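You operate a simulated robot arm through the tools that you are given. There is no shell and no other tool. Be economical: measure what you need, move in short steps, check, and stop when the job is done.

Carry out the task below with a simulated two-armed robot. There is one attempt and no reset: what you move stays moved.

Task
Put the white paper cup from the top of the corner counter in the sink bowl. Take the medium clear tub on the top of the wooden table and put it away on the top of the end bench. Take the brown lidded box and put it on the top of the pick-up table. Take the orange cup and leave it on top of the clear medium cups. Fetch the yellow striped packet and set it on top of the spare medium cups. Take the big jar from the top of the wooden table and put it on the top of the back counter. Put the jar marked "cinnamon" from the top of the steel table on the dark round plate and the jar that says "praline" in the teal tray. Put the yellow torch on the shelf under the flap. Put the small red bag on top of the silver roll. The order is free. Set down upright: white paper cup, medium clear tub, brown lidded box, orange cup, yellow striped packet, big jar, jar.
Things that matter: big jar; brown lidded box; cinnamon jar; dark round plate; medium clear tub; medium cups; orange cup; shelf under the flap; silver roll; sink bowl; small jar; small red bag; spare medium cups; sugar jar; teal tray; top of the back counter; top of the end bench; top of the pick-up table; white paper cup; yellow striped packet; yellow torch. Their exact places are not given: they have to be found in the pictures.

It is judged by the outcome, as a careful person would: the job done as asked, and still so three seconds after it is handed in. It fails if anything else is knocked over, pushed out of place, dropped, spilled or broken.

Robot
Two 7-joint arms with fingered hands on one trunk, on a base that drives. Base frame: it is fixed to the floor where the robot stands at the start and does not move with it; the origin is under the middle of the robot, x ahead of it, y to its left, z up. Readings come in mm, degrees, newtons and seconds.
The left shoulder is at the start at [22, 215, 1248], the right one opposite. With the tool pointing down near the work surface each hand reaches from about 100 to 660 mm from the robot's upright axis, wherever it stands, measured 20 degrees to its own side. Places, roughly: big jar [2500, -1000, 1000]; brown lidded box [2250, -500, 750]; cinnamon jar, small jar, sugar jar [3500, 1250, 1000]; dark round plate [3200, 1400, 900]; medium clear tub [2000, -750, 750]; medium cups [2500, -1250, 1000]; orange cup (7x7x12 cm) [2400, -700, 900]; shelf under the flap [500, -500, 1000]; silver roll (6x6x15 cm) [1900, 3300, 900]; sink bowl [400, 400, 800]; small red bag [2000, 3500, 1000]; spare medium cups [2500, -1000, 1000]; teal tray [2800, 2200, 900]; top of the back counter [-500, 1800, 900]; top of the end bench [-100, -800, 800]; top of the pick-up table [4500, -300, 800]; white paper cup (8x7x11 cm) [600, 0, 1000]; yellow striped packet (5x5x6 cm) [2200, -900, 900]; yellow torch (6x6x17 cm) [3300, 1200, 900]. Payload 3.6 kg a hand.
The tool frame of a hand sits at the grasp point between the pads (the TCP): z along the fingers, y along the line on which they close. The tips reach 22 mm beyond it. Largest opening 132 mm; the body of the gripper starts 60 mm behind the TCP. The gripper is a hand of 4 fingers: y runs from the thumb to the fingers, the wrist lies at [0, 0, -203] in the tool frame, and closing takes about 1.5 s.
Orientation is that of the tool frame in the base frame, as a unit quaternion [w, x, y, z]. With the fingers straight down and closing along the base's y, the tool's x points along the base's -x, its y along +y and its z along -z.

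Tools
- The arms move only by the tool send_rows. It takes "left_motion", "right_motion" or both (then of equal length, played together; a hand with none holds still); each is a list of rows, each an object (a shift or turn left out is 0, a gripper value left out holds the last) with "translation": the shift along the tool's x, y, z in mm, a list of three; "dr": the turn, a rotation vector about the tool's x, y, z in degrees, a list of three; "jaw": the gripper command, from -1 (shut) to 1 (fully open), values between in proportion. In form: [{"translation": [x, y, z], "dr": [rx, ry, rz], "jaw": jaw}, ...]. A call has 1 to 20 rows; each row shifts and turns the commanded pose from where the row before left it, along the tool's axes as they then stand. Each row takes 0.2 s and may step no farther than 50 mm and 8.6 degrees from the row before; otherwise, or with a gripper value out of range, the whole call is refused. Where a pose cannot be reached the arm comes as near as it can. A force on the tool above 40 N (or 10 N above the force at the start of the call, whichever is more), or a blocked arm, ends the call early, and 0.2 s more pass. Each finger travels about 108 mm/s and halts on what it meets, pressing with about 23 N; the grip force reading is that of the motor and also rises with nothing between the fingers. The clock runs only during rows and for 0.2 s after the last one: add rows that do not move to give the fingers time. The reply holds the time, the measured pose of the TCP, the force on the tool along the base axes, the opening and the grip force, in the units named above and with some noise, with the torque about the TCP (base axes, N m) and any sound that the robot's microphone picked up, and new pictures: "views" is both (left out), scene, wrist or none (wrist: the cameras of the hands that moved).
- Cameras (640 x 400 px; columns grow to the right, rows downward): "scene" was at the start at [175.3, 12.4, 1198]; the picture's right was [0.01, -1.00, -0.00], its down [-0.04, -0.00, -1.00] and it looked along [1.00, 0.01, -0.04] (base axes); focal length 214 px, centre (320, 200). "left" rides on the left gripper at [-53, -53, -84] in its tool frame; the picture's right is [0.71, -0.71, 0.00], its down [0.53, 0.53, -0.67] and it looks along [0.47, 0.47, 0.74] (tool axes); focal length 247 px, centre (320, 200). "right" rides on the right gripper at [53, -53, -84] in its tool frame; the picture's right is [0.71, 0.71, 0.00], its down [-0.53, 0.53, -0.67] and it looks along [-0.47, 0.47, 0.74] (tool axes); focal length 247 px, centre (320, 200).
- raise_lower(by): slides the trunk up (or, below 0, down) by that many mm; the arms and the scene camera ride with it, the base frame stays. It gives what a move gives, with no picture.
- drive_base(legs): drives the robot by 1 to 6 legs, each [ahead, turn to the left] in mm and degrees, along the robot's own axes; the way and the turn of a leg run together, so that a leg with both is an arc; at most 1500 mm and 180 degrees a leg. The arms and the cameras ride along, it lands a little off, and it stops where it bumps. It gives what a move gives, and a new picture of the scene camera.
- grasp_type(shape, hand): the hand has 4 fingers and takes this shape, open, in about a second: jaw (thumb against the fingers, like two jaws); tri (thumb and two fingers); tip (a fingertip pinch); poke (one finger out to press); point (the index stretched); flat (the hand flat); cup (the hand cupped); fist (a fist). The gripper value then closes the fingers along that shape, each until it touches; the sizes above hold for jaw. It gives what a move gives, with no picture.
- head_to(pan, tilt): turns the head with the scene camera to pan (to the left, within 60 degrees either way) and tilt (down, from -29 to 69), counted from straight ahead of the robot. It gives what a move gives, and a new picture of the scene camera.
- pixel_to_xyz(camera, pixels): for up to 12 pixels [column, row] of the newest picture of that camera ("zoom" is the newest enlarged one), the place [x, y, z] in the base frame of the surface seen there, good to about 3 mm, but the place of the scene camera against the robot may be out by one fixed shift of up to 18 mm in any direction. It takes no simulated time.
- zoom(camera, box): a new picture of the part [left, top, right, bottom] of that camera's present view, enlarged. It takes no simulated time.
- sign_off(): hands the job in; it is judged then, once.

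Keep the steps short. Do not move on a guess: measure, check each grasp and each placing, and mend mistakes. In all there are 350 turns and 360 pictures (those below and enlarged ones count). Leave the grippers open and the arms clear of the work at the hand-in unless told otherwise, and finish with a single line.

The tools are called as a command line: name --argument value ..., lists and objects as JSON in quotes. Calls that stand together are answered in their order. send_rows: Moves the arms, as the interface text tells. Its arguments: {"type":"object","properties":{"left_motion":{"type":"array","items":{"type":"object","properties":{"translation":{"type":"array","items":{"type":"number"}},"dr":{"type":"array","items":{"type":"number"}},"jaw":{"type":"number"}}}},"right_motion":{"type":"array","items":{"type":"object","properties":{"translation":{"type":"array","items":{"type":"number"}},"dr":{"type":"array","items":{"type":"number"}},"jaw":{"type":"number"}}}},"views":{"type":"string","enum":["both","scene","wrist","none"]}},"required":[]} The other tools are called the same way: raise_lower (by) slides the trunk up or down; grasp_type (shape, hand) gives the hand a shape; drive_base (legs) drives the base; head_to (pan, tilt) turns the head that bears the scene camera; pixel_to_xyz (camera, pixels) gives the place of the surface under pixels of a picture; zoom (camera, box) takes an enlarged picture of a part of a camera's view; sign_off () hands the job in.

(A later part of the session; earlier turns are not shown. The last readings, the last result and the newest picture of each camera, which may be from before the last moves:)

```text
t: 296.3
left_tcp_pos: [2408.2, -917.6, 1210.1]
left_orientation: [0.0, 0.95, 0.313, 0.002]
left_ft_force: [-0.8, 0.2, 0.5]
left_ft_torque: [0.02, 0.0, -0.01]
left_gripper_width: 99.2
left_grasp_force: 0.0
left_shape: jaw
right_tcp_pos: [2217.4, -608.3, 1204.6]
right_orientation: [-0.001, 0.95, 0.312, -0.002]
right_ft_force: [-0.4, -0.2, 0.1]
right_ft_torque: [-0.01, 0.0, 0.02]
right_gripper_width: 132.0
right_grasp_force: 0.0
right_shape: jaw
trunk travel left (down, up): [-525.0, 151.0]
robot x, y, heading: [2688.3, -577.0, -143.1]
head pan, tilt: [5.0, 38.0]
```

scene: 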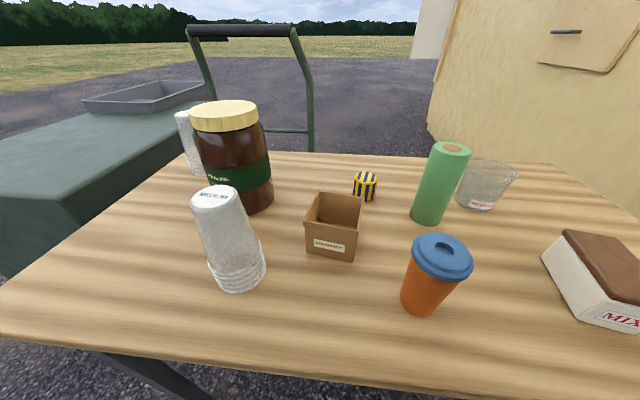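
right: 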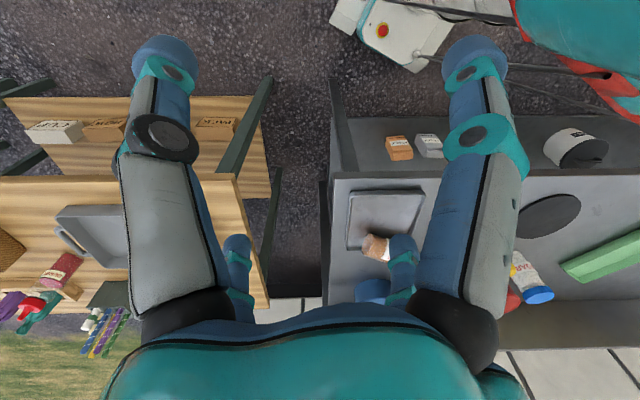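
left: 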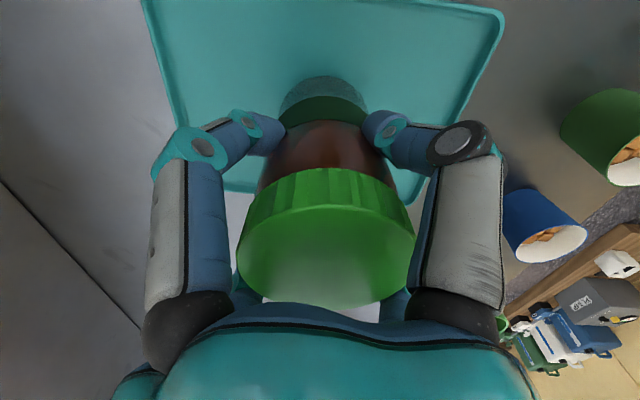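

I'll turn right 30° so the left arm serves both packet and stacks.

drive_base --legs '[[0, -30]]'

head_to --pan 28 --tilt 38

```text
t: 298.2
left_tcp_pos: [2275.1, -728.7, 1210.0]
left_orientation: [0.0, 0.999, 0.051, 0.001]
left_ft_force: [-0.6, -0.2, -0.5]
left_ft_torque: [-0.02, 0.01, 0.01]
left_gripper_width: 99.2
left_grasp_force: 0.0
left_shape: jaw
right_tcp_pos: [2268.7, -365.5, 1204.3]
right_orientation: [-0.001, 0.999, 0.051, -0.002]
right_ft_force: [0.9, 0.0, -1.1]
right_ft_torque: [-0.02, 0.03, -0.02]
right_gripper_width: 131.9
right_grasp_force: 0.1
right_shape: jaw
trunk travel left (down, up): [-525.0, 151.0]
robot x, y, heading: [2689.9, -599.5, -173.9]
head pan, tilt: [5.0, 38.0]
```

scene: 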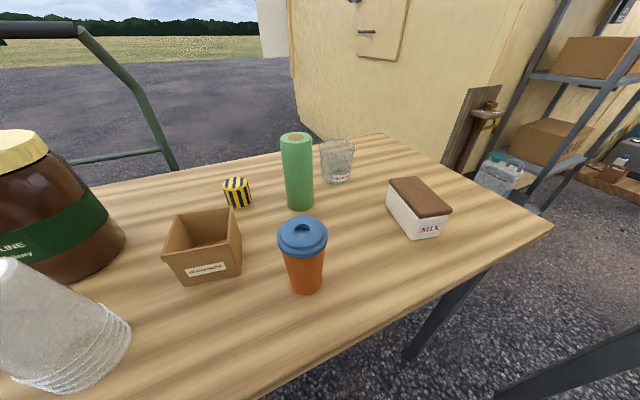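

```text
t: 299.1
left_tcp_pos: [2276.2, -731.3, 1209.9]
left_orientation: [0.0, 0.999, 0.051, 0.002]
left_ft_force: [0.4, 0.2, 1.2]
left_ft_torque: [-0.02, -0.01, 0.03]
left_gripper_width: 98.9
left_grasp_force: 0.2
left_shape: jaw
right_tcp_pos: [2268.4, -367.5, 1204.2]
right_orientation: [-0.002, 0.999, 0.05, -0.002]
right_ft_force: [0.1, 0.0, -0.1]
right_ft_torque: [-0.01, 0.02, 0.02]
right_gripper_width: 132.0
right_grasp_force: 0.1
right_shape: jaw
trunk travel left (down, up): [-525.0, 151.0]
robot x, y, heading: [2691.3, -599.0, -173.9]
head pan, tilt: [28.0, 38.0]
```

scene: 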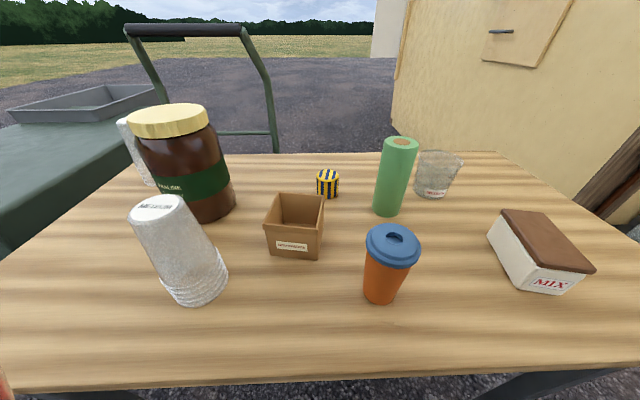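

send_rows --left_motion '[{"translation": [-19, 36, 20]}, {"translation": [-19, 36, 20]}, {"translation": [-19, 36, 20]}, {}]' --views "wrist"

```text
t: 300.1
left_tcp_pos: [2230.2, -841.8, 1149.8]
left_orientation: [0.0, 0.999, 0.05, 0.002]
left_ft_force: [-0.1, 0.2, -0.6]
left_ft_torque: [-0.01, -0.02, 0.03]
left_gripper_width: 99.2
left_grasp_force: 0.1
left_shape: jaw
right_tcp_pos: [2268.8, -364.4, 1204.9]
right_orientation: [0.0, 0.999, 0.05, -0.002]
right_ft_force: [0.7, 0.0, 0.7]
right_ft_torque: [-0.07, -0.02, -0.03]
right_gripper_width: 132.1
right_grasp_force: 0.1
right_shape: jaw
trunk travel left (down, up): [-525.0, 151.0]
robot x, y, heading: [2688.5, -597.8, -173.8]
head pan, tilt: [28.0, 38.0]
```

left: 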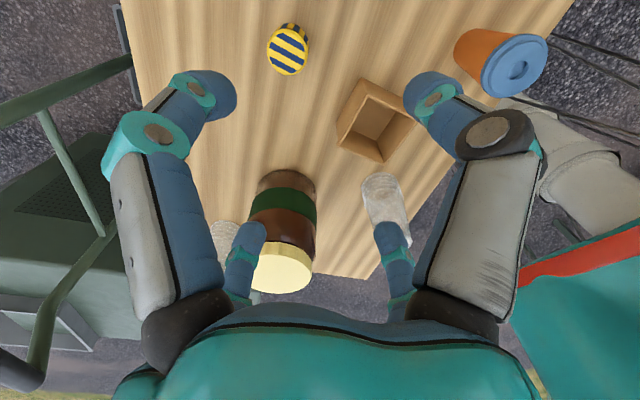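

pixel_to_xyz --camera "left" --pixels '[[287, 52], [267, 52], [307, 52], [287, 32], [287, 72], [385, 178], [378, 195], [405, 185], [393, 176], [285, 265], [520, 65], [360, 130]]'

```text
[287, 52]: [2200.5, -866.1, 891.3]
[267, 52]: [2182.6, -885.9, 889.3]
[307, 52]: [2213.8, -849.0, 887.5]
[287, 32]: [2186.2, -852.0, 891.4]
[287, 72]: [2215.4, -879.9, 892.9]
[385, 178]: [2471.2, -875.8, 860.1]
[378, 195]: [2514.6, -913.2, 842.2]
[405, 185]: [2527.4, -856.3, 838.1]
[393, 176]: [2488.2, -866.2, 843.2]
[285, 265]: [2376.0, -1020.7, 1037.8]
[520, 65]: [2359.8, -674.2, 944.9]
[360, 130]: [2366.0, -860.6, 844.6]
```

Packet top centre (2200,−867), z 891. Descend onto it and check before closing.

send_rows --left_motion '[{"translation": [-32, 22, 0], "jaw": 0.35}, {"translation": [0, 0, 45]}, {"translation": [0, 0, 45]}, {"translation": [0, 0, 45]}, {"translation": [0, 0, 45]}, {"translation": [0, 0, 45]}, {"translation": [0, 0, 35]}, {"translation": [0, 0, 18]}, {}]' --views "wrist"

```text
t: 302.1
left_tcp_pos: [2202.8, -865.2, 870.2]
left_orientation: [0.0, 0.999, 0.05, 0.002]
left_ft_force: [-0.6, 0.5, -1.3]
left_ft_torque: [0.03, 0.02, 0.03]
left_gripper_width: 89.4
left_grasp_force: 0.0
left_shape: jaw
right_tcp_pos: [2268.5, -366.6, 1204.4]
right_orientation: [0.0, 0.999, 0.051, -0.002]
right_ft_force: [-0.5, 0.4, 0.5]
right_ft_torque: [0.0, 0.02, 0.0]
right_gripper_width: 132.2
right_grasp_force: 0.0
right_shape: jaw
trunk travel left (down, up): [-525.0, 151.0]
robot x, y, heading: [2691.0, -600.6, -173.8]
head pan, tilt: [28.0, 38.0]
```

left: 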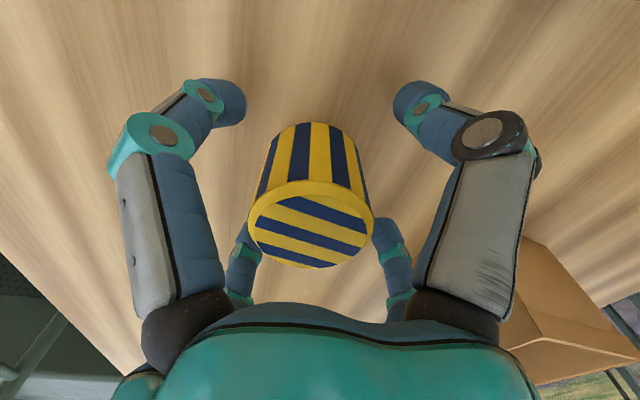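

send_rows --left_motion '[{"jaw": 0}, {}, {"jaw": -0.6}, {}, {}, {}, {}, {}]' --views "wrist"

```text
t: 303.9
left_tcp_pos: [2201.3, -865.4, 870.4]
left_orientation: [0.0, 0.999, 0.051, 0.001]
left_ft_force: [0.3, -0.5, 0.2]
left_ft_torque: [-0.04, -0.01, -0.01]
left_gripper_width: 40.9
left_grasp_force: 22.9
left_shape: jaw
right_tcp_pos: [2268.9, -365.1, 1203.9]
right_orientation: [-0.001, 0.999, 0.05, -0.001]
right_ft_force: [-0.3, 1.0, 0.5]
right_ft_torque: [-0.03, -0.03, -0.01]
right_gripper_width: 132.0
right_grasp_force: 0.0
right_shape: jaw
trunk travel left (down, up): [-525.0, 151.0]
robot x, y, heading: [2691.1, -601.0, -174.0]
head pan, tilt: [28.0, 38.0]
```

left: 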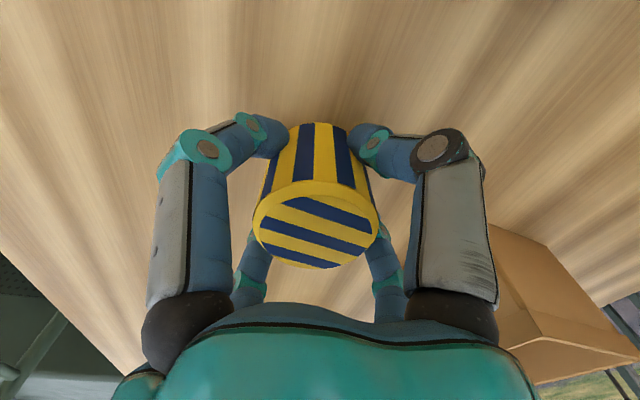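

Gripped. Lift to z≈1130 and carry toward the spare stack; look at its top.

send_rows --left_motion '[{"translation": [0, 0, -30]}, {"translation": [0, 0, -45]}, {"translation": [0, 0, -45]}, {"translation": [0, 0, -45]}, {"translation": [0, 0, -45]}, {"translation": [0, 0, -50]}, {"translation": [40, 6, 0]}, {"translation": [40, 6, 0]}, {"translation": [40, 6, 0]}, {"translation": [40, 6, 0]}, {"translation": [40, 6, 0]}, {"translation": [40, 6, 0]}, {}]' --views "both"

```text
t: 306.7
left_tcp_pos: [2440.6, -877.0, 1132.1]
left_orientation: [0.0, 0.999, 0.051, 0.003]
left_ft_force: [-0.4, 0.6, -0.9]
left_ft_torque: [-0.01, 0.0, 0.0]
left_gripper_width: 40.5
left_grasp_force: 22.8
left_shape: jaw
right_tcp_pos: [2269.4, -366.4, 1204.2]
right_orientation: [-0.001, 0.999, 0.052, -0.002]
right_ft_force: [-0.5, -0.6, 0.0]
right_ft_torque: [-0.04, -0.04, 0.0]
right_gripper_width: 132.0
right_grasp_force: 0.1
right_shape: jaw
trunk travel left (down, up): [-525.0, 151.0]
robot x, y, heading: [2688.9, -599.1, -173.9]
head pan, tilt: [28.0, 38.0]
```

scene: 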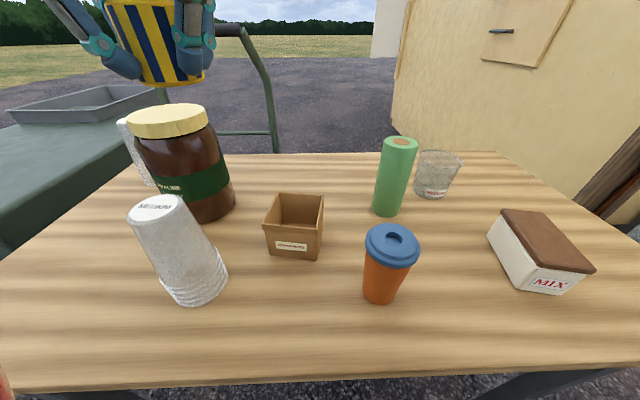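
left: 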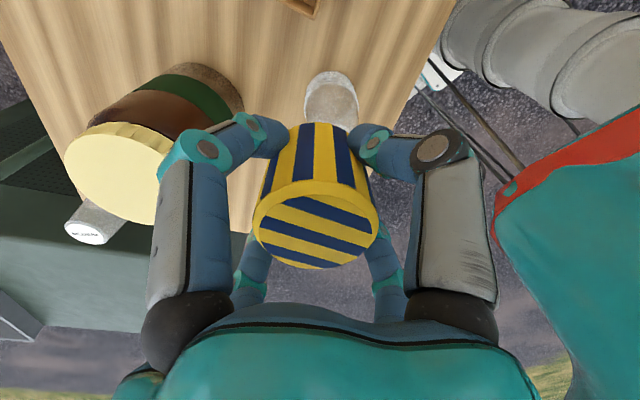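

pixel_to_xyz --camera "scene" --pixels '[[157, 208], [132, 209], [182, 206], [157, 199], [157, 217], [168, 120], [130, 120], [206, 120]]'

pixel_to_xyz --camera "left" --pixels '[[118, 172], [75, 190], [160, 150], [90, 228], [68, 232], [108, 232], [330, 80], [345, 110]]'

```text
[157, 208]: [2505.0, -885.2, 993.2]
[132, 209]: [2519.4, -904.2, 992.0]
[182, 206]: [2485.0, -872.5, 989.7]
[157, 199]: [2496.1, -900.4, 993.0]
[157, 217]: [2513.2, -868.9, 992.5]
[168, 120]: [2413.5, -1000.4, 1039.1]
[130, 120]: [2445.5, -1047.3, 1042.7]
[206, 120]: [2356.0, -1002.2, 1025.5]
```

```text
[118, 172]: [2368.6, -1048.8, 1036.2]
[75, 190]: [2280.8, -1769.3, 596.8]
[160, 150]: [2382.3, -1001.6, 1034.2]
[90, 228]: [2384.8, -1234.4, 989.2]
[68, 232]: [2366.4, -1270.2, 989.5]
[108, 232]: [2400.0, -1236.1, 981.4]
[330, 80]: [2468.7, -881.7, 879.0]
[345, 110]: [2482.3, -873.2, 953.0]
```

Spare stack top centre ≈ (2503,−888), z≈990. Move over and lower to just above.

send_rows --left_motion '[{"translation": [31, 9, 0]}, {"translation": [30, 8, 0]}, {"translation": [0, 0, 40]}, {"translation": [0, 0, 35]}, {"translation": [0, 0, 13]}, {}]' --views "both"

```text
t: 308.1
left_tcp_pos: [2444.2, -879.9, 1045.0]
left_orientation: [-0.001, 0.999, 0.05, 0.003]
left_ft_force: [0.3, 0.3, -0.6]
left_ft_torque: [0.0, 0.02, -0.03]
left_gripper_width: 40.9
left_grasp_force: 22.5
left_shape: jaw
left hand out of reach, approached as far as the arm can: row 1, 2, 3
right_tcp_pos: [2269.3, -366.5, 1204.5]
right_orientation: [-0.001, 0.999, 0.051, -0.002]
right_ft_force: [-0.1, 0.4, 0.1]
right_ft_torque: [0.05, 0.01, -0.03]
right_gripper_width: 131.8
right_grasp_force: 0.0
right_shape: jaw
trunk travel left (down, up): [-525.0, 151.0]
robot x, y, heading: [2688.6, -601.3, -173.5]
head pan, tilt: [28.0, 38.0]
```

scene: 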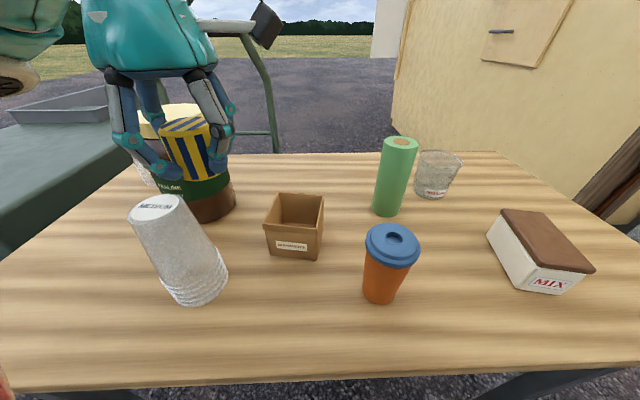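
left: 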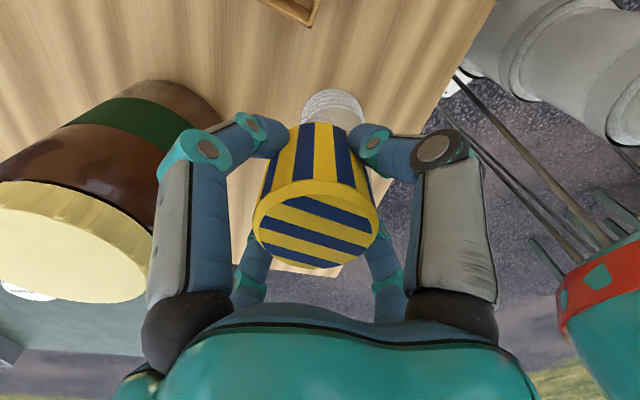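

The stack is too close to the shoulder. Raise, reverse the base 120 mm, and try again.

send_rows --left_motion '[{"translation": [0, 0, -40]}, {"translation": [0, 0, -45]}, {}]' --views "none"

drive_base --legs '[[-120, 0]]'

```text
t: 308.9
left_tcp_pos: [2445.3, -879.2, 1130.7]
left_orientation: [0.0, 0.999, 0.052, 0.001]
left_ft_force: [-0.3, 0.2, -1.1]
left_ft_torque: [-0.01, 0.02, -0.02]
left_gripper_width: 40.8
left_grasp_force: 23.1
left_shape: jaw
right_tcp_pos: [2269.4, -366.1, 1204.5]
right_orientation: [-0.001, 0.999, 0.051, -0.001]
right_ft_force: [0.4, 0.0, -0.7]
right_ft_torque: [0.03, -0.01, 0.02]
right_gripper_width: 132.0
right_grasp_force: 0.1
right_shape: jaw
trunk travel left (down, up): [-525.0, 151.0]
robot x, y, heading: [2691.9, -596.0, -173.9]
head pan, tilt: [28.0, 38.0]
```

```text
t: 310.1
left_tcp_pos: [2566.2, -865.8, 1132.0]
left_orientation: [-0.001, 0.999, 0.05, 0.002]
left_ft_force: [-0.2, -0.4, -0.5]
left_ft_torque: [-0.03, 0.03, -0.02]
left_gripper_width: 40.8
left_grasp_force: 23.1
left_shape: jaw
right_tcp_pos: [2391.0, -352.9, 1205.1]
right_orientation: [-0.002, 0.999, 0.049, -0.002]
right_ft_force: [0.3, 0.5, 0.4]
right_ft_torque: [-0.02, 0.01, -0.01]
right_gripper_width: 131.9
right_grasp_force: 0.0
right_shape: jaw
trunk travel left (down, up): [-525.0, 151.0]
robot x, y, heading: [2807.8, -588.1, -174.0]
head pan, tilt: [28.0, 38.0]
```

scene: 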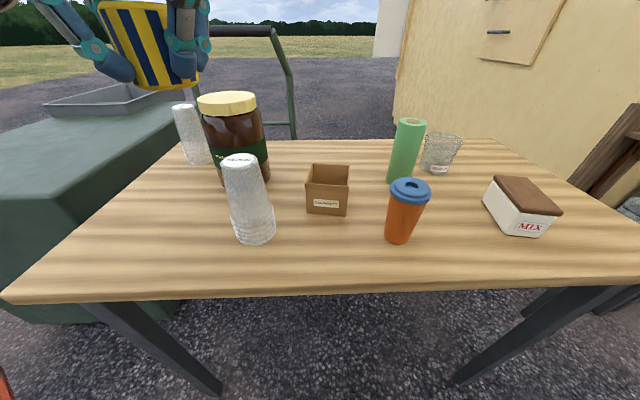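

send_rows --left_motion '[{"translation": [-33, 8, 0]}, {"translation": [-32, 8, 0]}, {"translation": [0, 0, 30]}, {"translation": [0, 0, 30]}, {}]' --views "both"

pixel_to_xyz --camera "scene" --pixels '[[240, 161], [222, 162], [258, 160], [240, 155], [240, 168]]'

```text
t: 311.3
left_tcp_pos: [2503.5, -888.3, 1068.8]
left_orientation: [0.0, 0.999, 0.051, 0.002]
left_ft_force: [0.5, -0.1, 0.0]
left_ft_torque: [-0.02, -0.01, -0.01]
left_gripper_width: 41.0
left_grasp_force: 22.6
left_shape: jaw
right_tcp_pos: [2389.1, -353.3, 1204.6]
right_orientation: [-0.001, 0.999, 0.05, -0.002]
right_ft_force: [-0.1, -0.4, 0.3]
right_ft_torque: [0.02, 0.02, 0.0]
right_gripper_width: 132.1
right_grasp_force: 0.0
right_shape: jaw
trunk travel left (down, up): [-525.0, 151.0]
robot x, y, heading: [2809.8, -585.8, -173.7]
head pan, tilt: [28.0, 38.0]
```

scene: 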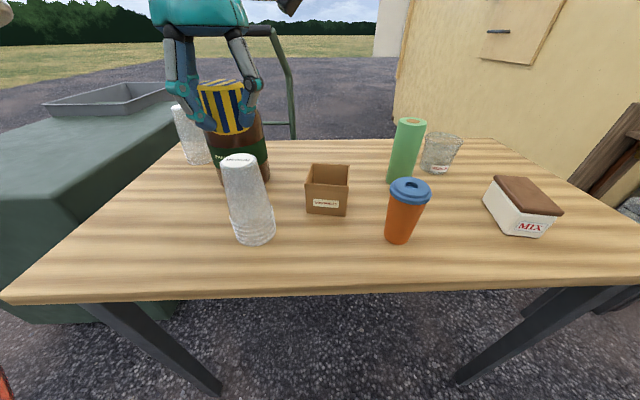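
left: 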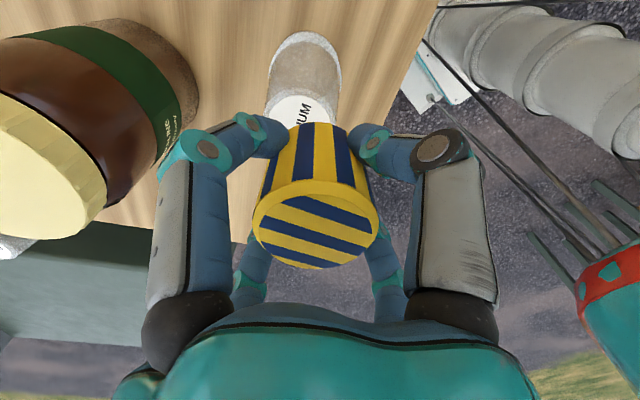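

```text
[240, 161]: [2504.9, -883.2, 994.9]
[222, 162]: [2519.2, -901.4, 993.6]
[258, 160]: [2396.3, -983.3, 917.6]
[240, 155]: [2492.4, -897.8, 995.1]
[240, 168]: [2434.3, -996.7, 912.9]
```

zoom --camera "left" --box '[240, 20, 400, 140]'

pixel_to_xyz --camera "left" --pixels '[[285, 110], [300, 100], [320, 110], [270, 112], [305, 118], [330, 118], [335, 110]]'

```text
3.33 times, centred on (320, 80) of left
```

zoom: 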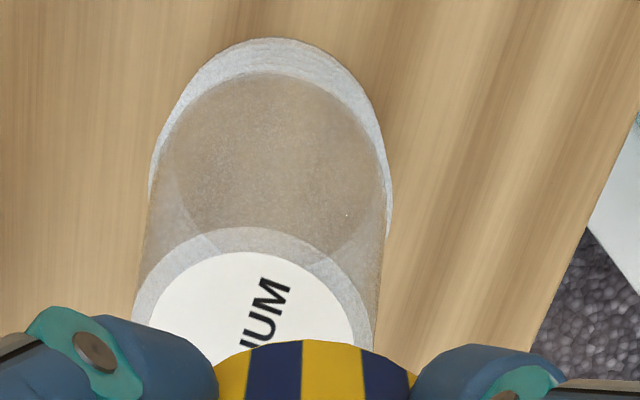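

```text
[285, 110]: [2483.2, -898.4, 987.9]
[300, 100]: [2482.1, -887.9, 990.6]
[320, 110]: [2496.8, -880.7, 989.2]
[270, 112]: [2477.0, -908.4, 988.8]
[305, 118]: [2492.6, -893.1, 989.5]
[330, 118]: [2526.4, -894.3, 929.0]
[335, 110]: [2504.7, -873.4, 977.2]
```

The wrist camera shows the stack top centre at (2495,−899) — the scene camera is off by about (+8,+10,+4) constantly. Correct and lower.

send_rows --left_motion '[{"translation": [-8.5, 8.5, 0]}, {"translation": [0, 0, 20]}, {"translation": [0, 0, 10]}, {}]' --views "both"

```text
t: 312.3
left_tcp_pos: [2493.5, -898.1, 1039.4]
left_orientation: [0.0, 0.999, 0.05, 0.002]
left_ft_force: [-0.8, -0.1, -0.6]
left_ft_torque: [0.0, -0.02, 0.0]
left_gripper_width: 41.2
left_grasp_force: 22.4
left_shape: jaw
right_tcp_pos: [2389.0, -353.5, 1204.5]
right_orientation: [-0.002, 0.999, 0.05, -0.002]
right_ft_force: [-0.2, 0.1, 0.4]
right_ft_torque: [0.0, -0.02, 0.01]
right_gripper_width: 132.1
right_grasp_force: 0.1
right_shape: jaw
trunk travel left (down, up): [-525.0, 151.0]
robot x, y, heading: [2811.8, -583.5, -174.1]
head pan, tilt: [28.0, 38.0]
```

scene: 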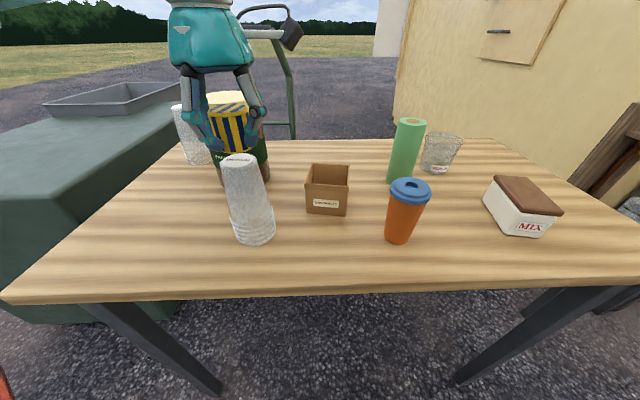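
left: 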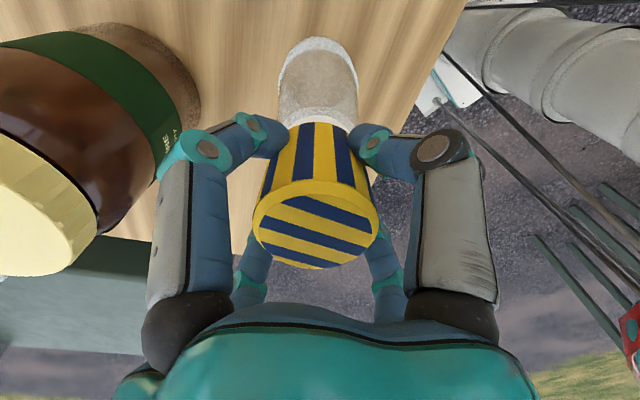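

zoom --camera "left" --box '[240, 40, 400, 160]'

zoom --camera "scene" --box '[160, 60, 320, 180]'

```text
3.33 times, centred on (320, 100) of left
```

zoom: 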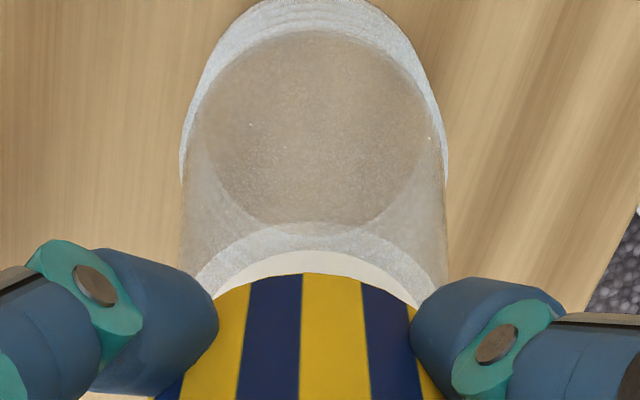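

```text
3.33 times, centred on (240, 120) of scene
```

zoom: 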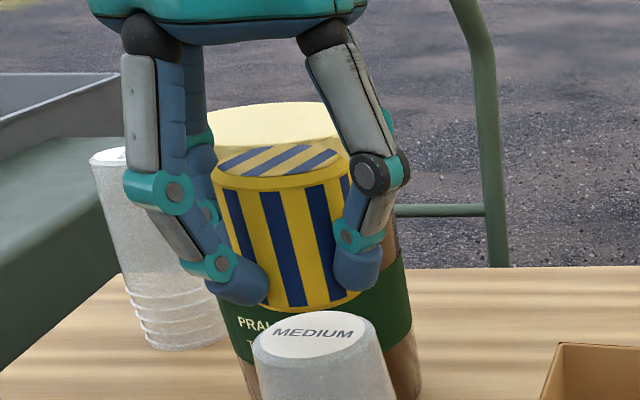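

send_rows --left_motion '[{"translation": [-1, -1, 4]}, {"translation": [0, 0, 3]}, {"translation": [0, 0, 2]}, {"translation": [0, 0, 2]}, {}]' --views "none"

```text
t: 313.5
left_tcp_pos: [2493.5, -897.3, 1028.5]
left_orientation: [0.001, 0.999, 0.051, 0.002]
left_ft_force: [-0.4, -0.3, -0.4]
left_ft_torque: [-0.01, -0.03, -0.01]
left_gripper_width: 40.7
left_grasp_force: 23.2
left_shape: jaw
right_tcp_pos: [2388.1, -353.1, 1205.0]
right_orientation: [-0.001, 0.999, 0.05, -0.002]
right_ft_force: [-0.8, 0.0, -1.3]
right_ft_torque: [0.0, 0.04, 0.02]
right_gripper_width: 132.2
right_grasp_force: 0.0
right_shape: jaw
trunk travel left (down, up): [-525.0, 151.0]
robot x, y, heading: [2813.8, -585.4, -174.1]
head pan, tilt: [28.0, 38.0]
```

send_rows --left_motion '[{"translation": [0, 0, 1.5]}, {"translation": [0, 0, 1.5]}, {}]' --views "none"

```text
t: 314.3
left_tcp_pos: [2493.1, -897.7, 1026.4]
left_orientation: [0.0, 0.999, 0.05, 0.003]
left_ft_force: [0.3, -0.1, -0.7]
left_ft_torque: [0.02, -0.02, -0.03]
left_gripper_width: 40.8
left_grasp_force: 23.0
left_shape: jaw
right_tcp_pos: [2389.4, -352.8, 1203.8]
right_orientation: [-0.002, 0.999, 0.049, -0.002]
right_ft_force: [0.2, -0.2, -0.2]
right_ft_torque: [0.0, 0.0, -0.01]
right_gripper_width: 131.9
right_grasp_force: 0.1
right_shape: jaw
trunk travel left (down, up): [-525.0, 151.0]
robot x, y, heading: [2813.5, -588.1, -174.1]
head pan, tilt: [28.0, 38.0]
```

send_rows --left_motion '[{"translation": [0, 0, 1.5]}, {"translation": [0, 0, 1]}, {}]' --views "wrist"

```text
t: 315.1
left_tcp_pos: [2492.8, -897.6, 1024.2]
left_orientation: [0.0, 0.999, 0.05, 0.002]
left_ft_force: [-0.8, 0.4, -1.2]
left_ft_torque: [0.03, 0.03, -0.01]
left_gripper_width: 40.9
left_grasp_force: 23.3
left_shape: jaw
right_tcp_pos: [2389.6, -352.3, 1206.3]
right_orientation: [-0.002, 0.999, 0.05, -0.002]
right_ft_force: [-0.6, 0.2, -1.3]
right_ft_torque: [0.0, 0.0, 0.0]
right_gripper_width: 131.8
right_grasp_force: 0.0
right_shape: jaw
trunk travel left (down, up): [-525.0, 151.0]
robot x, y, heading: [2811.3, -584.1, -174.0]
head pan, tilt: [28.0, 38.0]
```

left: 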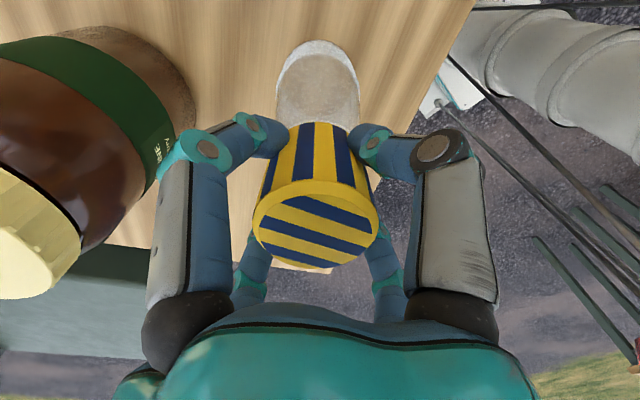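

send_rows --left_motion '[{"translation": [0, 0, 1]}, {"translation": [0, 0, 1]}, {}]' --views "none"

```text
t: 315.9
left_tcp_pos: [2493.6, -897.5, 1022.0]
left_orientation: [-0.001, 0.999, 0.05, 0.002]
left_ft_force: [-0.5, 0.0, -0.3]
left_ft_torque: [0.03, 0.01, 0.01]
left_gripper_width: 40.7
left_grasp_force: 23.3
left_shape: jaw
right_tcp_pos: [2389.7, -352.8, 1204.1]
right_orientation: [-0.001, 0.999, 0.049, -0.002]
right_ft_force: [-0.8, -0.4, 0.2]
right_ft_torque: [-0.01, 0.03, -0.03]
right_gripper_width: 132.1
right_grasp_force: 0.0
right_shape: jaw
trunk travel left (down, up): [-525.0, 151.0]
robot x, y, heading: [2810.5, -587.6, -173.8]
head pan, tilt: [28.0, 38.0]
```

send_rows --left_motion '[{"translation": [0, 0, 1]}, {"translation": [0, 0, 1]}, {}]' --views "none"

zoom --camera "scene" --box '[180, 80, 300, 180]'

```text
t: 316.7
left_tcp_pos: [2493.2, -896.2, 1019.9]
left_orientation: [0.0, 0.999, 0.051, 0.002]
left_ft_force: [0.0, 0.7, -0.5]
left_ft_torque: [-0.01, -0.02, 0.0]
left_gripper_width: 40.6
left_grasp_force: 23.1
left_shape: jaw
right_tcp_pos: [2388.8, -354.3, 1203.4]
right_orientation: [-0.001, 0.999, 0.05, -0.002]
right_ft_force: [0.4, 0.1, 0.1]
right_ft_torque: [0.0, 0.02, -0.02]
right_gripper_width: 132.0
right_grasp_force: 0.0
right_shape: jaw
trunk travel left (down, up): [-525.0, 151.0]
robot x, y, heading: [2809.7, -585.6, -174.0]
head pan, tilt: [28.0, 38.0]
```

```text
4.00 times, centred on (240, 130) of scene
```

zoom: 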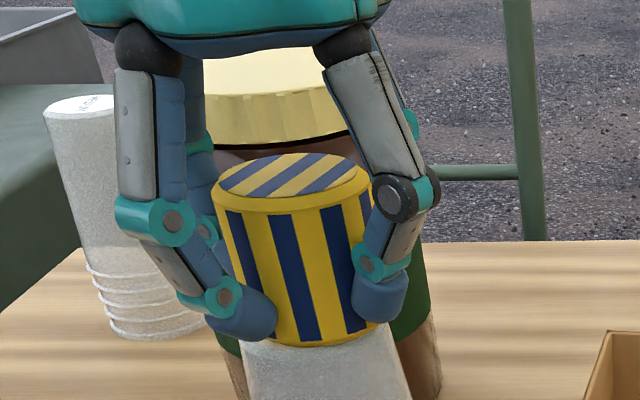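

send_rows --left_motion '[{"translation": [0, 0, 1]}, {"translation": [0, 0, 1]}, {"translation": [0, 0, 1]}, {}]' --views "none"

```text
t: 317.7
left_tcp_pos: [2493.0, -896.0, 1018.1]
left_orientation: [0.0, 0.999, 0.05, 0.0]
left_ft_force: [0.7, -0.5, 17.5]
left_ft_torque: [0.01, 0.03, 0.01]
left_gripper_width: 41.4
left_grasp_force: 23.1
left_shape: jaw
right_tcp_pos: [2390.1, -351.7, 1204.1]
right_orientation: [0.001, 0.999, 0.05, -0.003]
right_ft_force: [-0.1, 0.1, -0.4]
right_ft_torque: [0.0, 0.02, 0.02]
right_gripper_width: 132.2
right_grasp_force: 0.0
right_shape: jaw
trunk travel left (down, up): [-525.0, 151.0]
robot x, y, heading: [2810.4, -586.3, -174.1]
head pan, tilt: [28.0, 38.0]
```

Contact, centred (torque≈0). Ease off and open, then rise.

send_rows --left_motion '[{"translation": [0, 0, -1.5]}, {"jaw": -0.25}, {"jaw": -0.1}, {"jaw": 0.1}, {"jaw": 0.4}, {}, {}, {"translation": [0, 0, -15]}, {"translation": [0, 0, -40]}, {"translation": [0, 0, -45]}, {"translation": [0, 0, -45]}, {}]' --views "both"

```text
t: 320.3
left_tcp_pos: [2493.3, -895.2, 1163.5]
left_orientation: [0.0, 0.999, 0.05, 0.003]
left_ft_force: [-0.7, 0.0, 0.4]
left_ft_torque: [-0.02, 0.01, 0.0]
left_gripper_width: 91.8
left_grasp_force: 0.2
left_shape: jaw
right_tcp_pos: [2389.3, -352.2, 1205.9]
right_orientation: [-0.002, 0.999, 0.049, -0.002]
right_ft_force: [0.3, -0.1, 0.8]
right_ft_torque: [0.01, 0.04, -0.01]
right_gripper_width: 132.2
right_grasp_force: 0.0
right_shape: jaw
trunk travel left (down, up): [-525.0, 151.0]
robot x, y, heading: [2810.5, -587.6, -174.0]
head pan, tilt: [28.0, 38.0]
```

scene: 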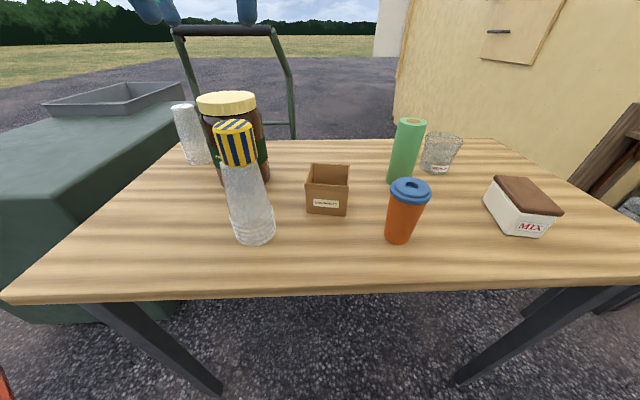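
left: 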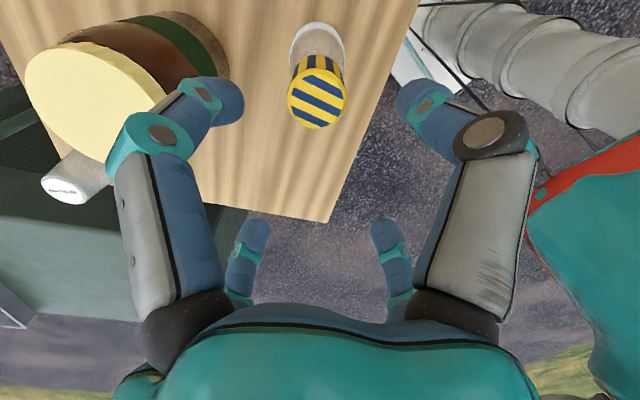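

Packet placed. Next the orange cup to the far clear stack. Drive forward 120 mm again.

drive_base --legs '[[120, 0]]'

send_rows --left_motion '[{"translation": [0, -45, -20]}, {"translation": [0, -45, -10]}, {"translation": [0, -45, 0]}, {"translation": [0, -40, 0]}, {"translation": [0, -40, 0]}, {"jaw": 0.75}, {}]' --views "wrist"

```text
t: 321.6
left_tcp_pos: [2370.3, -908.4, 1162.9]
left_orientation: [0.001, 0.999, 0.052, 0.003]
left_ft_force: [-0.4, -0.6, 0.0]
left_ft_torque: [0.0, -0.02, 0.01]
left_gripper_width: 91.8
left_grasp_force: 0.1
left_shape: jaw
right_tcp_pos: [2265.2, -367.0, 1203.6]
right_orientation: [-0.001, 0.999, 0.052, -0.001]
right_ft_force: [-0.1, -0.6, -0.7]
right_ft_torque: [0.01, 0.0, -0.02]
right_gripper_width: 132.0
right_grasp_force: 0.1
right_shape: jaw
trunk travel left (down, up): [-525.0, 151.0]
robot x, y, heading: [2686.0, -598.2, -174.1]
head pan, tilt: [28.0, 38.0]
```

scene: 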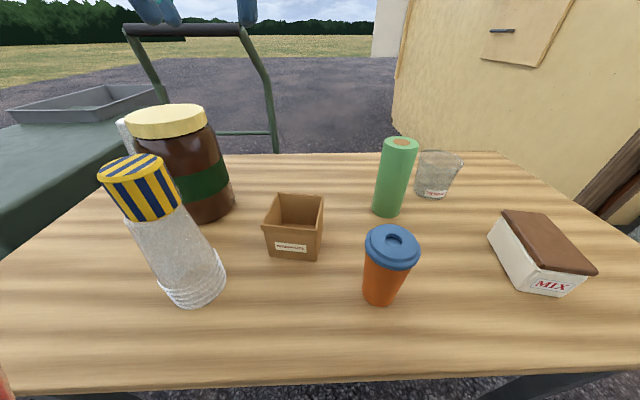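

```text
t: 323.2
left_tcp_pos: [2346.6, -693.3, 1195.7]
left_orientation: [0.0, 0.999, 0.051, 0.003]
left_ft_force: [0.6, -0.4, 0.3]
left_ft_torque: [0.0, -0.01, 0.0]
left_gripper_width: 115.3
left_grasp_force: 0.1
left_shape: jaw
right_tcp_pos: [2266.1, -365.2, 1205.3]
right_orientation: [0.0, 0.999, 0.051, -0.002]
right_ft_force: [-0.4, -0.7, -0.2]
right_ft_torque: [-0.02, -0.01, -0.01]
right_gripper_width: 132.1
right_grasp_force: 0.0
right_shape: jaw
trunk travel left (down, up): [-525.0, 151.0]
robot x, y, heading: [2686.8, -601.6, -173.6]
head pan, tilt: [28.0, 38.0]
```

left: 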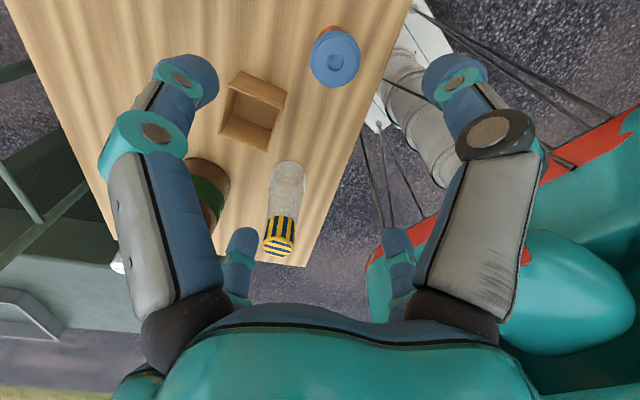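

pixel_to_xyz --camera "left" --pixels '[[335, 56], [311, 57], [360, 55], [335, 32], [335, 82], [280, 248]]'

```text
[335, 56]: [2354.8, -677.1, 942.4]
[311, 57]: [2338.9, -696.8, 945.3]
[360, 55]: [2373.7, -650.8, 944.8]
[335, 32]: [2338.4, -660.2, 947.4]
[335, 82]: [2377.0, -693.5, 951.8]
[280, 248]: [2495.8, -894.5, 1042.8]
```

Orange lid centre (2356,−675). Descend to z≈905 with a pose check.

send_rows --left_motion '[{"translation": [12, -17, 0]}, {"translation": [0, 0, 45]}, {"translation": [0, 0, 45]}, {"translation": [0, 0, 45]}, {"translation": [0, 0, 45]}, {}]' --views "wrist"

```text
t: 324.6
left_tcp_pos: [2359.7, -677.0, 1014.8]
left_orientation: [0.0, 0.999, 0.051, 0.001]
left_ft_force: [0.1, 0.5, -0.1]
left_ft_torque: [-0.03, 0.0, -0.03]
left_gripper_width: 115.4
left_grasp_force: 0.2
left_shape: jaw
right_tcp_pos: [2265.9, -366.6, 1205.4]
right_orientation: [-0.001, 0.999, 0.051, -0.002]
right_ft_force: [0.3, 0.7, -0.5]
right_ft_torque: [-0.01, 0.0, 0.03]
right_gripper_width: 131.8
right_grasp_force: 0.1
right_shape: jaw
trunk travel left (down, up): [-525.0, 151.0]
robot x, y, heading: [2688.3, -601.1, -174.2]
head pan, tilt: [28.0, 38.0]
```

left: 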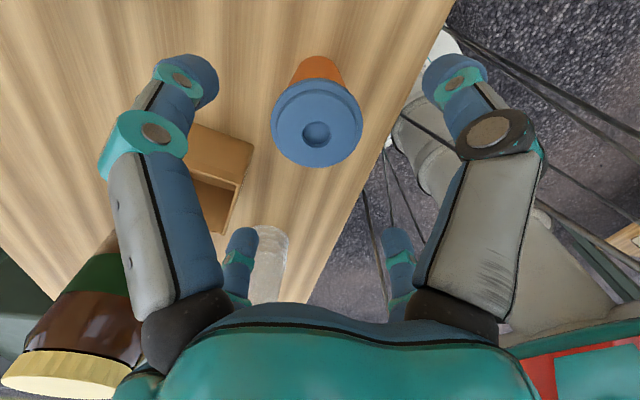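

send_rows --left_motion '[{"translation": [-2, 0, 40]}, {"translation": [0, 0, 40]}, {"translation": [0, 0, 30]}, {}]' --views "wrist"

```text
t: 325.6
left_tcp_pos: [2359.9, -676.7, 903.3]
left_orientation: [0.0, 0.999, 0.052, 0.001]
left_ft_force: [1.0, 0.1, -0.5]
left_ft_torque: [0.02, -0.03, 0.01]
left_gripper_width: 115.4
left_grasp_force: 0.0
left_shape: jaw
right_tcp_pos: [2266.4, -366.7, 1205.4]
right_orientation: [-0.001, 0.999, 0.051, -0.002]
right_ft_force: [0.5, -0.1, 0.0]
right_ft_torque: [0.02, 0.03, 0.01]
right_gripper_width: 132.2
right_grasp_force: 0.1
right_shape: jaw
trunk travel left (down, up): [-525.0, 151.0]
robot x, y, heading: [2688.1, -602.1, -173.7]
head pan, tilt: [28.0, 38.0]
```

left: 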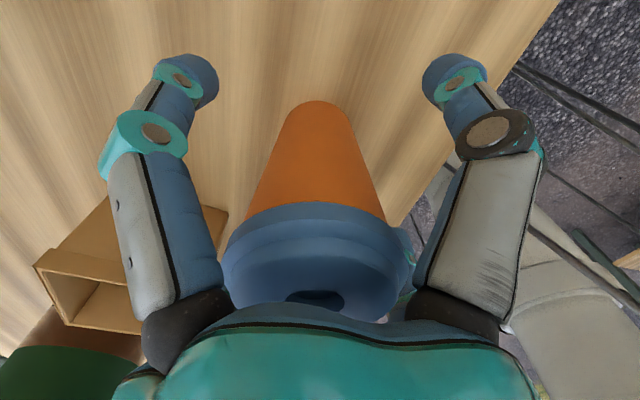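

Centred. Closing on the body below the lid.

send_rows --left_motion '[{"jaw": 0.2}, {}, {"jaw": -0.4}, {}, {}, {}, {}, {}]' --views "wrist"

```text
t: 327.4
left_tcp_pos: [2360.9, -677.5, 905.0]
left_orientation: [0.001, 0.999, 0.052, 0.003]
left_ft_force: [-0.5, 0.5, -0.7]
left_ft_torque: [-0.03, -0.04, -0.02]
left_gripper_width: 43.0
left_grasp_force: 23.0
left_shape: jaw
right_tcp_pos: [2266.5, -366.0, 1204.8]
right_orientation: [-0.001, 0.999, 0.051, -0.001]
right_ft_force: [0.6, -0.5, -0.2]
right_ft_torque: [0.01, 0.04, -0.05]
right_gripper_width: 132.0
right_grasp_force: 0.0
right_shape: jaw
trunk travel left (down, up): [-525.0, 151.0]
robot x, y, heading: [2691.4, -598.1, -173.7]
head pan, tilt: [28.0, 38.0]
```

left: 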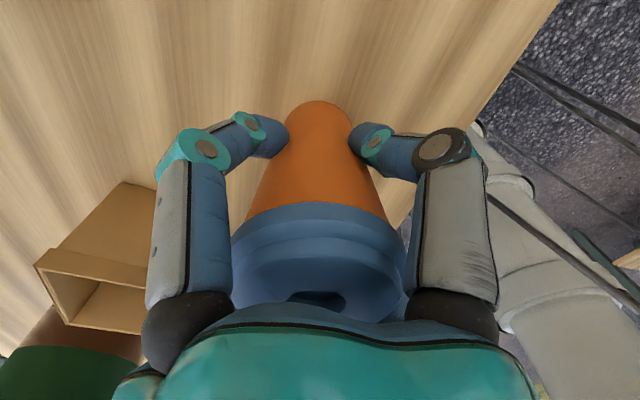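

Gripped. Lift to z≈1170 and carry toward the far stack.

send_rows --left_motion '[{"translation": [0, 0, -30]}, {"translation": [0, 0, -47]}, {"translation": [0, 0, -47]}, {"translation": [0, 0, -47]}, {"translation": [0, 0, -47]}, {"translation": [0, 0, -47]}, {"translation": [-3, 45, 0]}, {"translation": [-3, 45, 0]}, {"translation": [-3, 45, 0]}, {"translation": [-3, 45, 0]}, {"translation": [-3, 45, 0]}, {"translation": [-3, 45, 0]}, {"translation": [-3, 45, 0]}, {"translation": [-3, 45, 0]}, {"translation": [-4, 45, 0]}, {"translation": [-4, 45, 0]}, {"translation": [-4, 45, 0]}, {}]' --views "both"

```text
t: 331.2
left_tcp_pos: [2372.5, -1173.9, 1168.6]
left_orientation: [0.0, 0.999, 0.05, 0.002]
left_ft_force: [-0.4, -0.2, -2.3]
left_ft_torque: [0.01, 0.0, 0.0]
left_gripper_width: 42.8
left_grasp_force: 23.1
left_shape: jaw
right_tcp_pos: [2266.6, -366.1, 1204.5]
right_orientation: [-0.001, 0.999, 0.051, -0.002]
right_ft_force: [-0.1, 0.2, 0.4]
right_ft_torque: [-0.02, -0.01, -0.02]
right_gripper_width: 132.1
right_grasp_force: 0.1
right_shape: jaw
trunk travel left (down, up): [-525.0, 151.0]
robot x, y, heading: [2687.1, -603.1, -173.5]
head pan, tilt: [28.0, 38.0]
```

scene: 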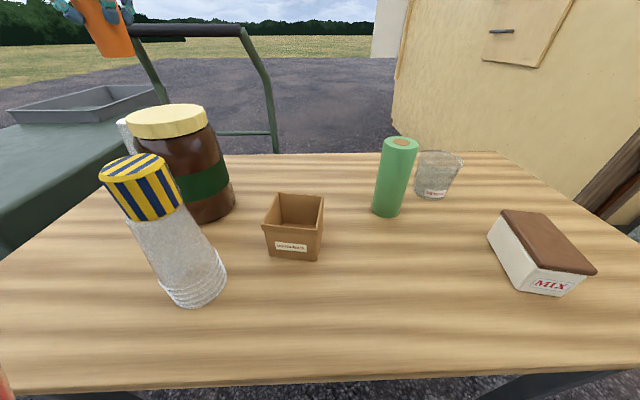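
left: 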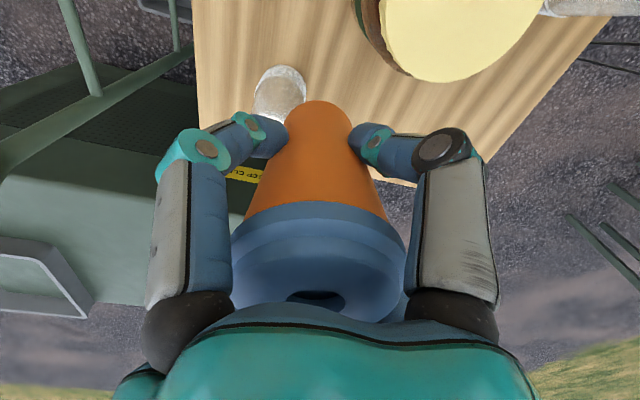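

send_rows --left_motion '[{"translation": [0, 40, 0]}, {"translation": [0, 40, 0]}, {"translation": [0, 0, 40]}, {"translation": [0, 0, 30]}, {}]' --views "both"

zoom --camera "left" --box '[220, 20, 400, 140]'

```text
t: 332.4
left_tcp_pos: [2380.3, -1254.0, 1096.6]
left_orientation: [0.0, 0.999, 0.051, 0.002]
left_ft_force: [-0.4, -0.1, -2.7]
left_ft_torque: [0.01, 0.02, -0.03]
left_gripper_width: 42.6
left_grasp_force: 22.8
left_shape: jaw
right_tcp_pos: [2268.0, -366.0, 1204.9]
right_orientation: [0.0, 0.999, 0.052, -0.002]
right_ft_force: [-0.3, -0.2, -0.6]
right_ft_torque: [-0.03, 0.02, -0.01]
right_gripper_width: 131.9
right_grasp_force: 0.0
right_shape: jaw
trunk travel left (down, up): [-525.0, 151.0]
robot x, y, heading: [2690.1, -595.6, -173.7]
head pan, tilt: [28.0, 38.0]
```

scene: 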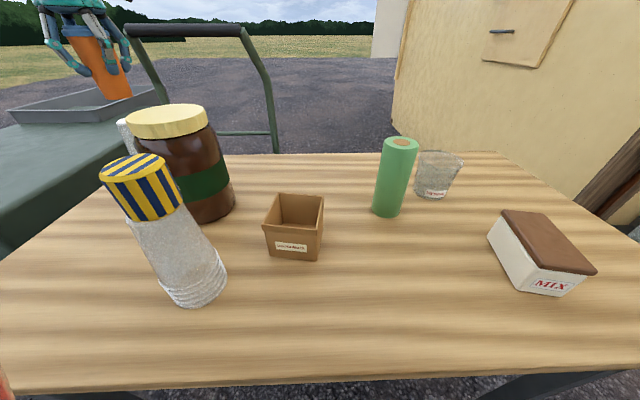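
left: 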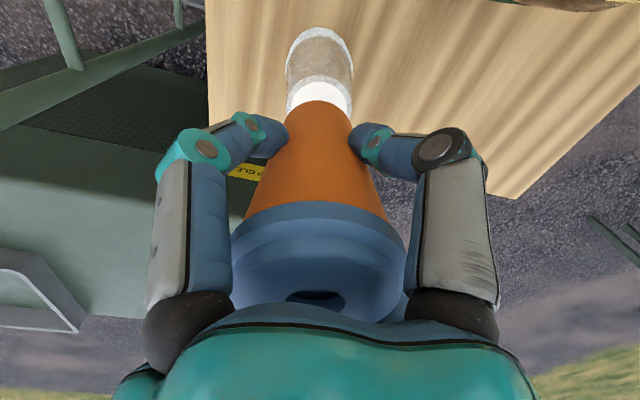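

```text
3.33 times, centred on (310, 80) of left
```

zoom: 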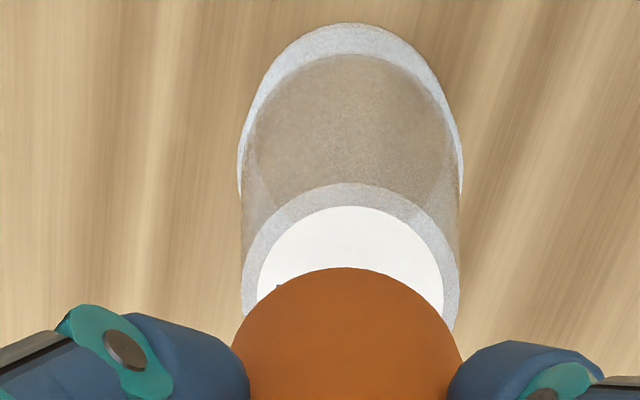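

Perfectly aligned over the stack top. Lowering.

send_rows --left_motion '[{"translation": [0, 0, 25]}, {"translation": [0, 0, 8]}, {"translation": [0, 0, 2]}, {"translation": [0, 0, 2]}, {}]' --views "wrist"

```text
t: 333.6
left_tcp_pos: [2380.6, -1252.8, 1061.4]
left_orientation: [0.001, 0.999, 0.052, 0.002]
left_ft_force: [0.6, 0.0, -2.0]
left_ft_torque: [0.06, 0.0, 0.01]
left_gripper_width: 42.5
left_grasp_force: 23.3
left_shape: jaw
right_tcp_pos: [2266.3, -365.7, 1205.4]
right_orientation: [-0.002, 0.999, 0.052, -0.002]
right_ft_force: [0.2, -0.5, -0.4]
right_ft_torque: [-0.01, 0.0, 0.0]
right_gripper_width: 132.1
right_grasp_force: 0.0
right_shape: jaw
trunk travel left (down, up): [-525.0, 151.0]
robot x, y, heading: [2686.8, -597.5, -173.8]
head pan, tilt: [28.0, 38.0]
```

left: 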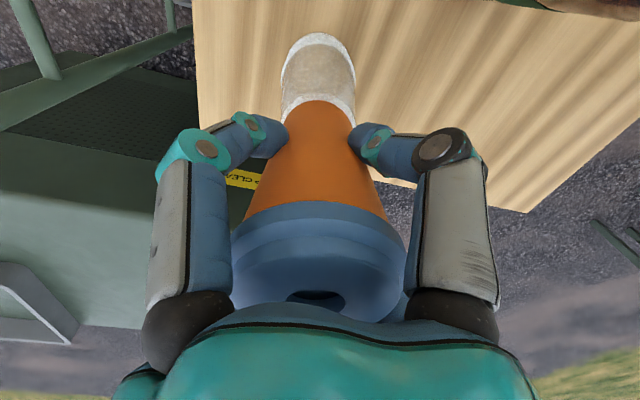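

send_rows --left_motion '[{"translation": [0, 0, 2]}, {"translation": [0, 0, 1.5]}, {"translation": [0, 0, 1.5]}, {}]' --views "none"

```text
t: 334.6
left_tcp_pos: [2380.5, -1252.1, 1057.2]
left_orientation: [0.0, 0.999, 0.052, 0.002]
left_ft_force: [-0.1, -0.7, -0.8]
left_ft_torque: [0.0, -0.02, -0.02]
left_gripper_width: 43.1
left_grasp_force: 22.8
left_shape: jaw
right_tcp_pos: [2265.8, -366.3, 1206.4]
right_orientation: [-0.002, 0.999, 0.052, -0.002]
right_ft_force: [-0.2, 0.3, 0.1]
right_ft_torque: [-0.01, 0.05, -0.02]
right_gripper_width: 131.7
right_grasp_force: 0.0
right_shape: jaw
trunk travel left (down, up): [-525.0, 151.0]
robot x, y, heading: [2692.0, -601.3, -174.0]
head pan, tilt: [28.0, 38.0]
```

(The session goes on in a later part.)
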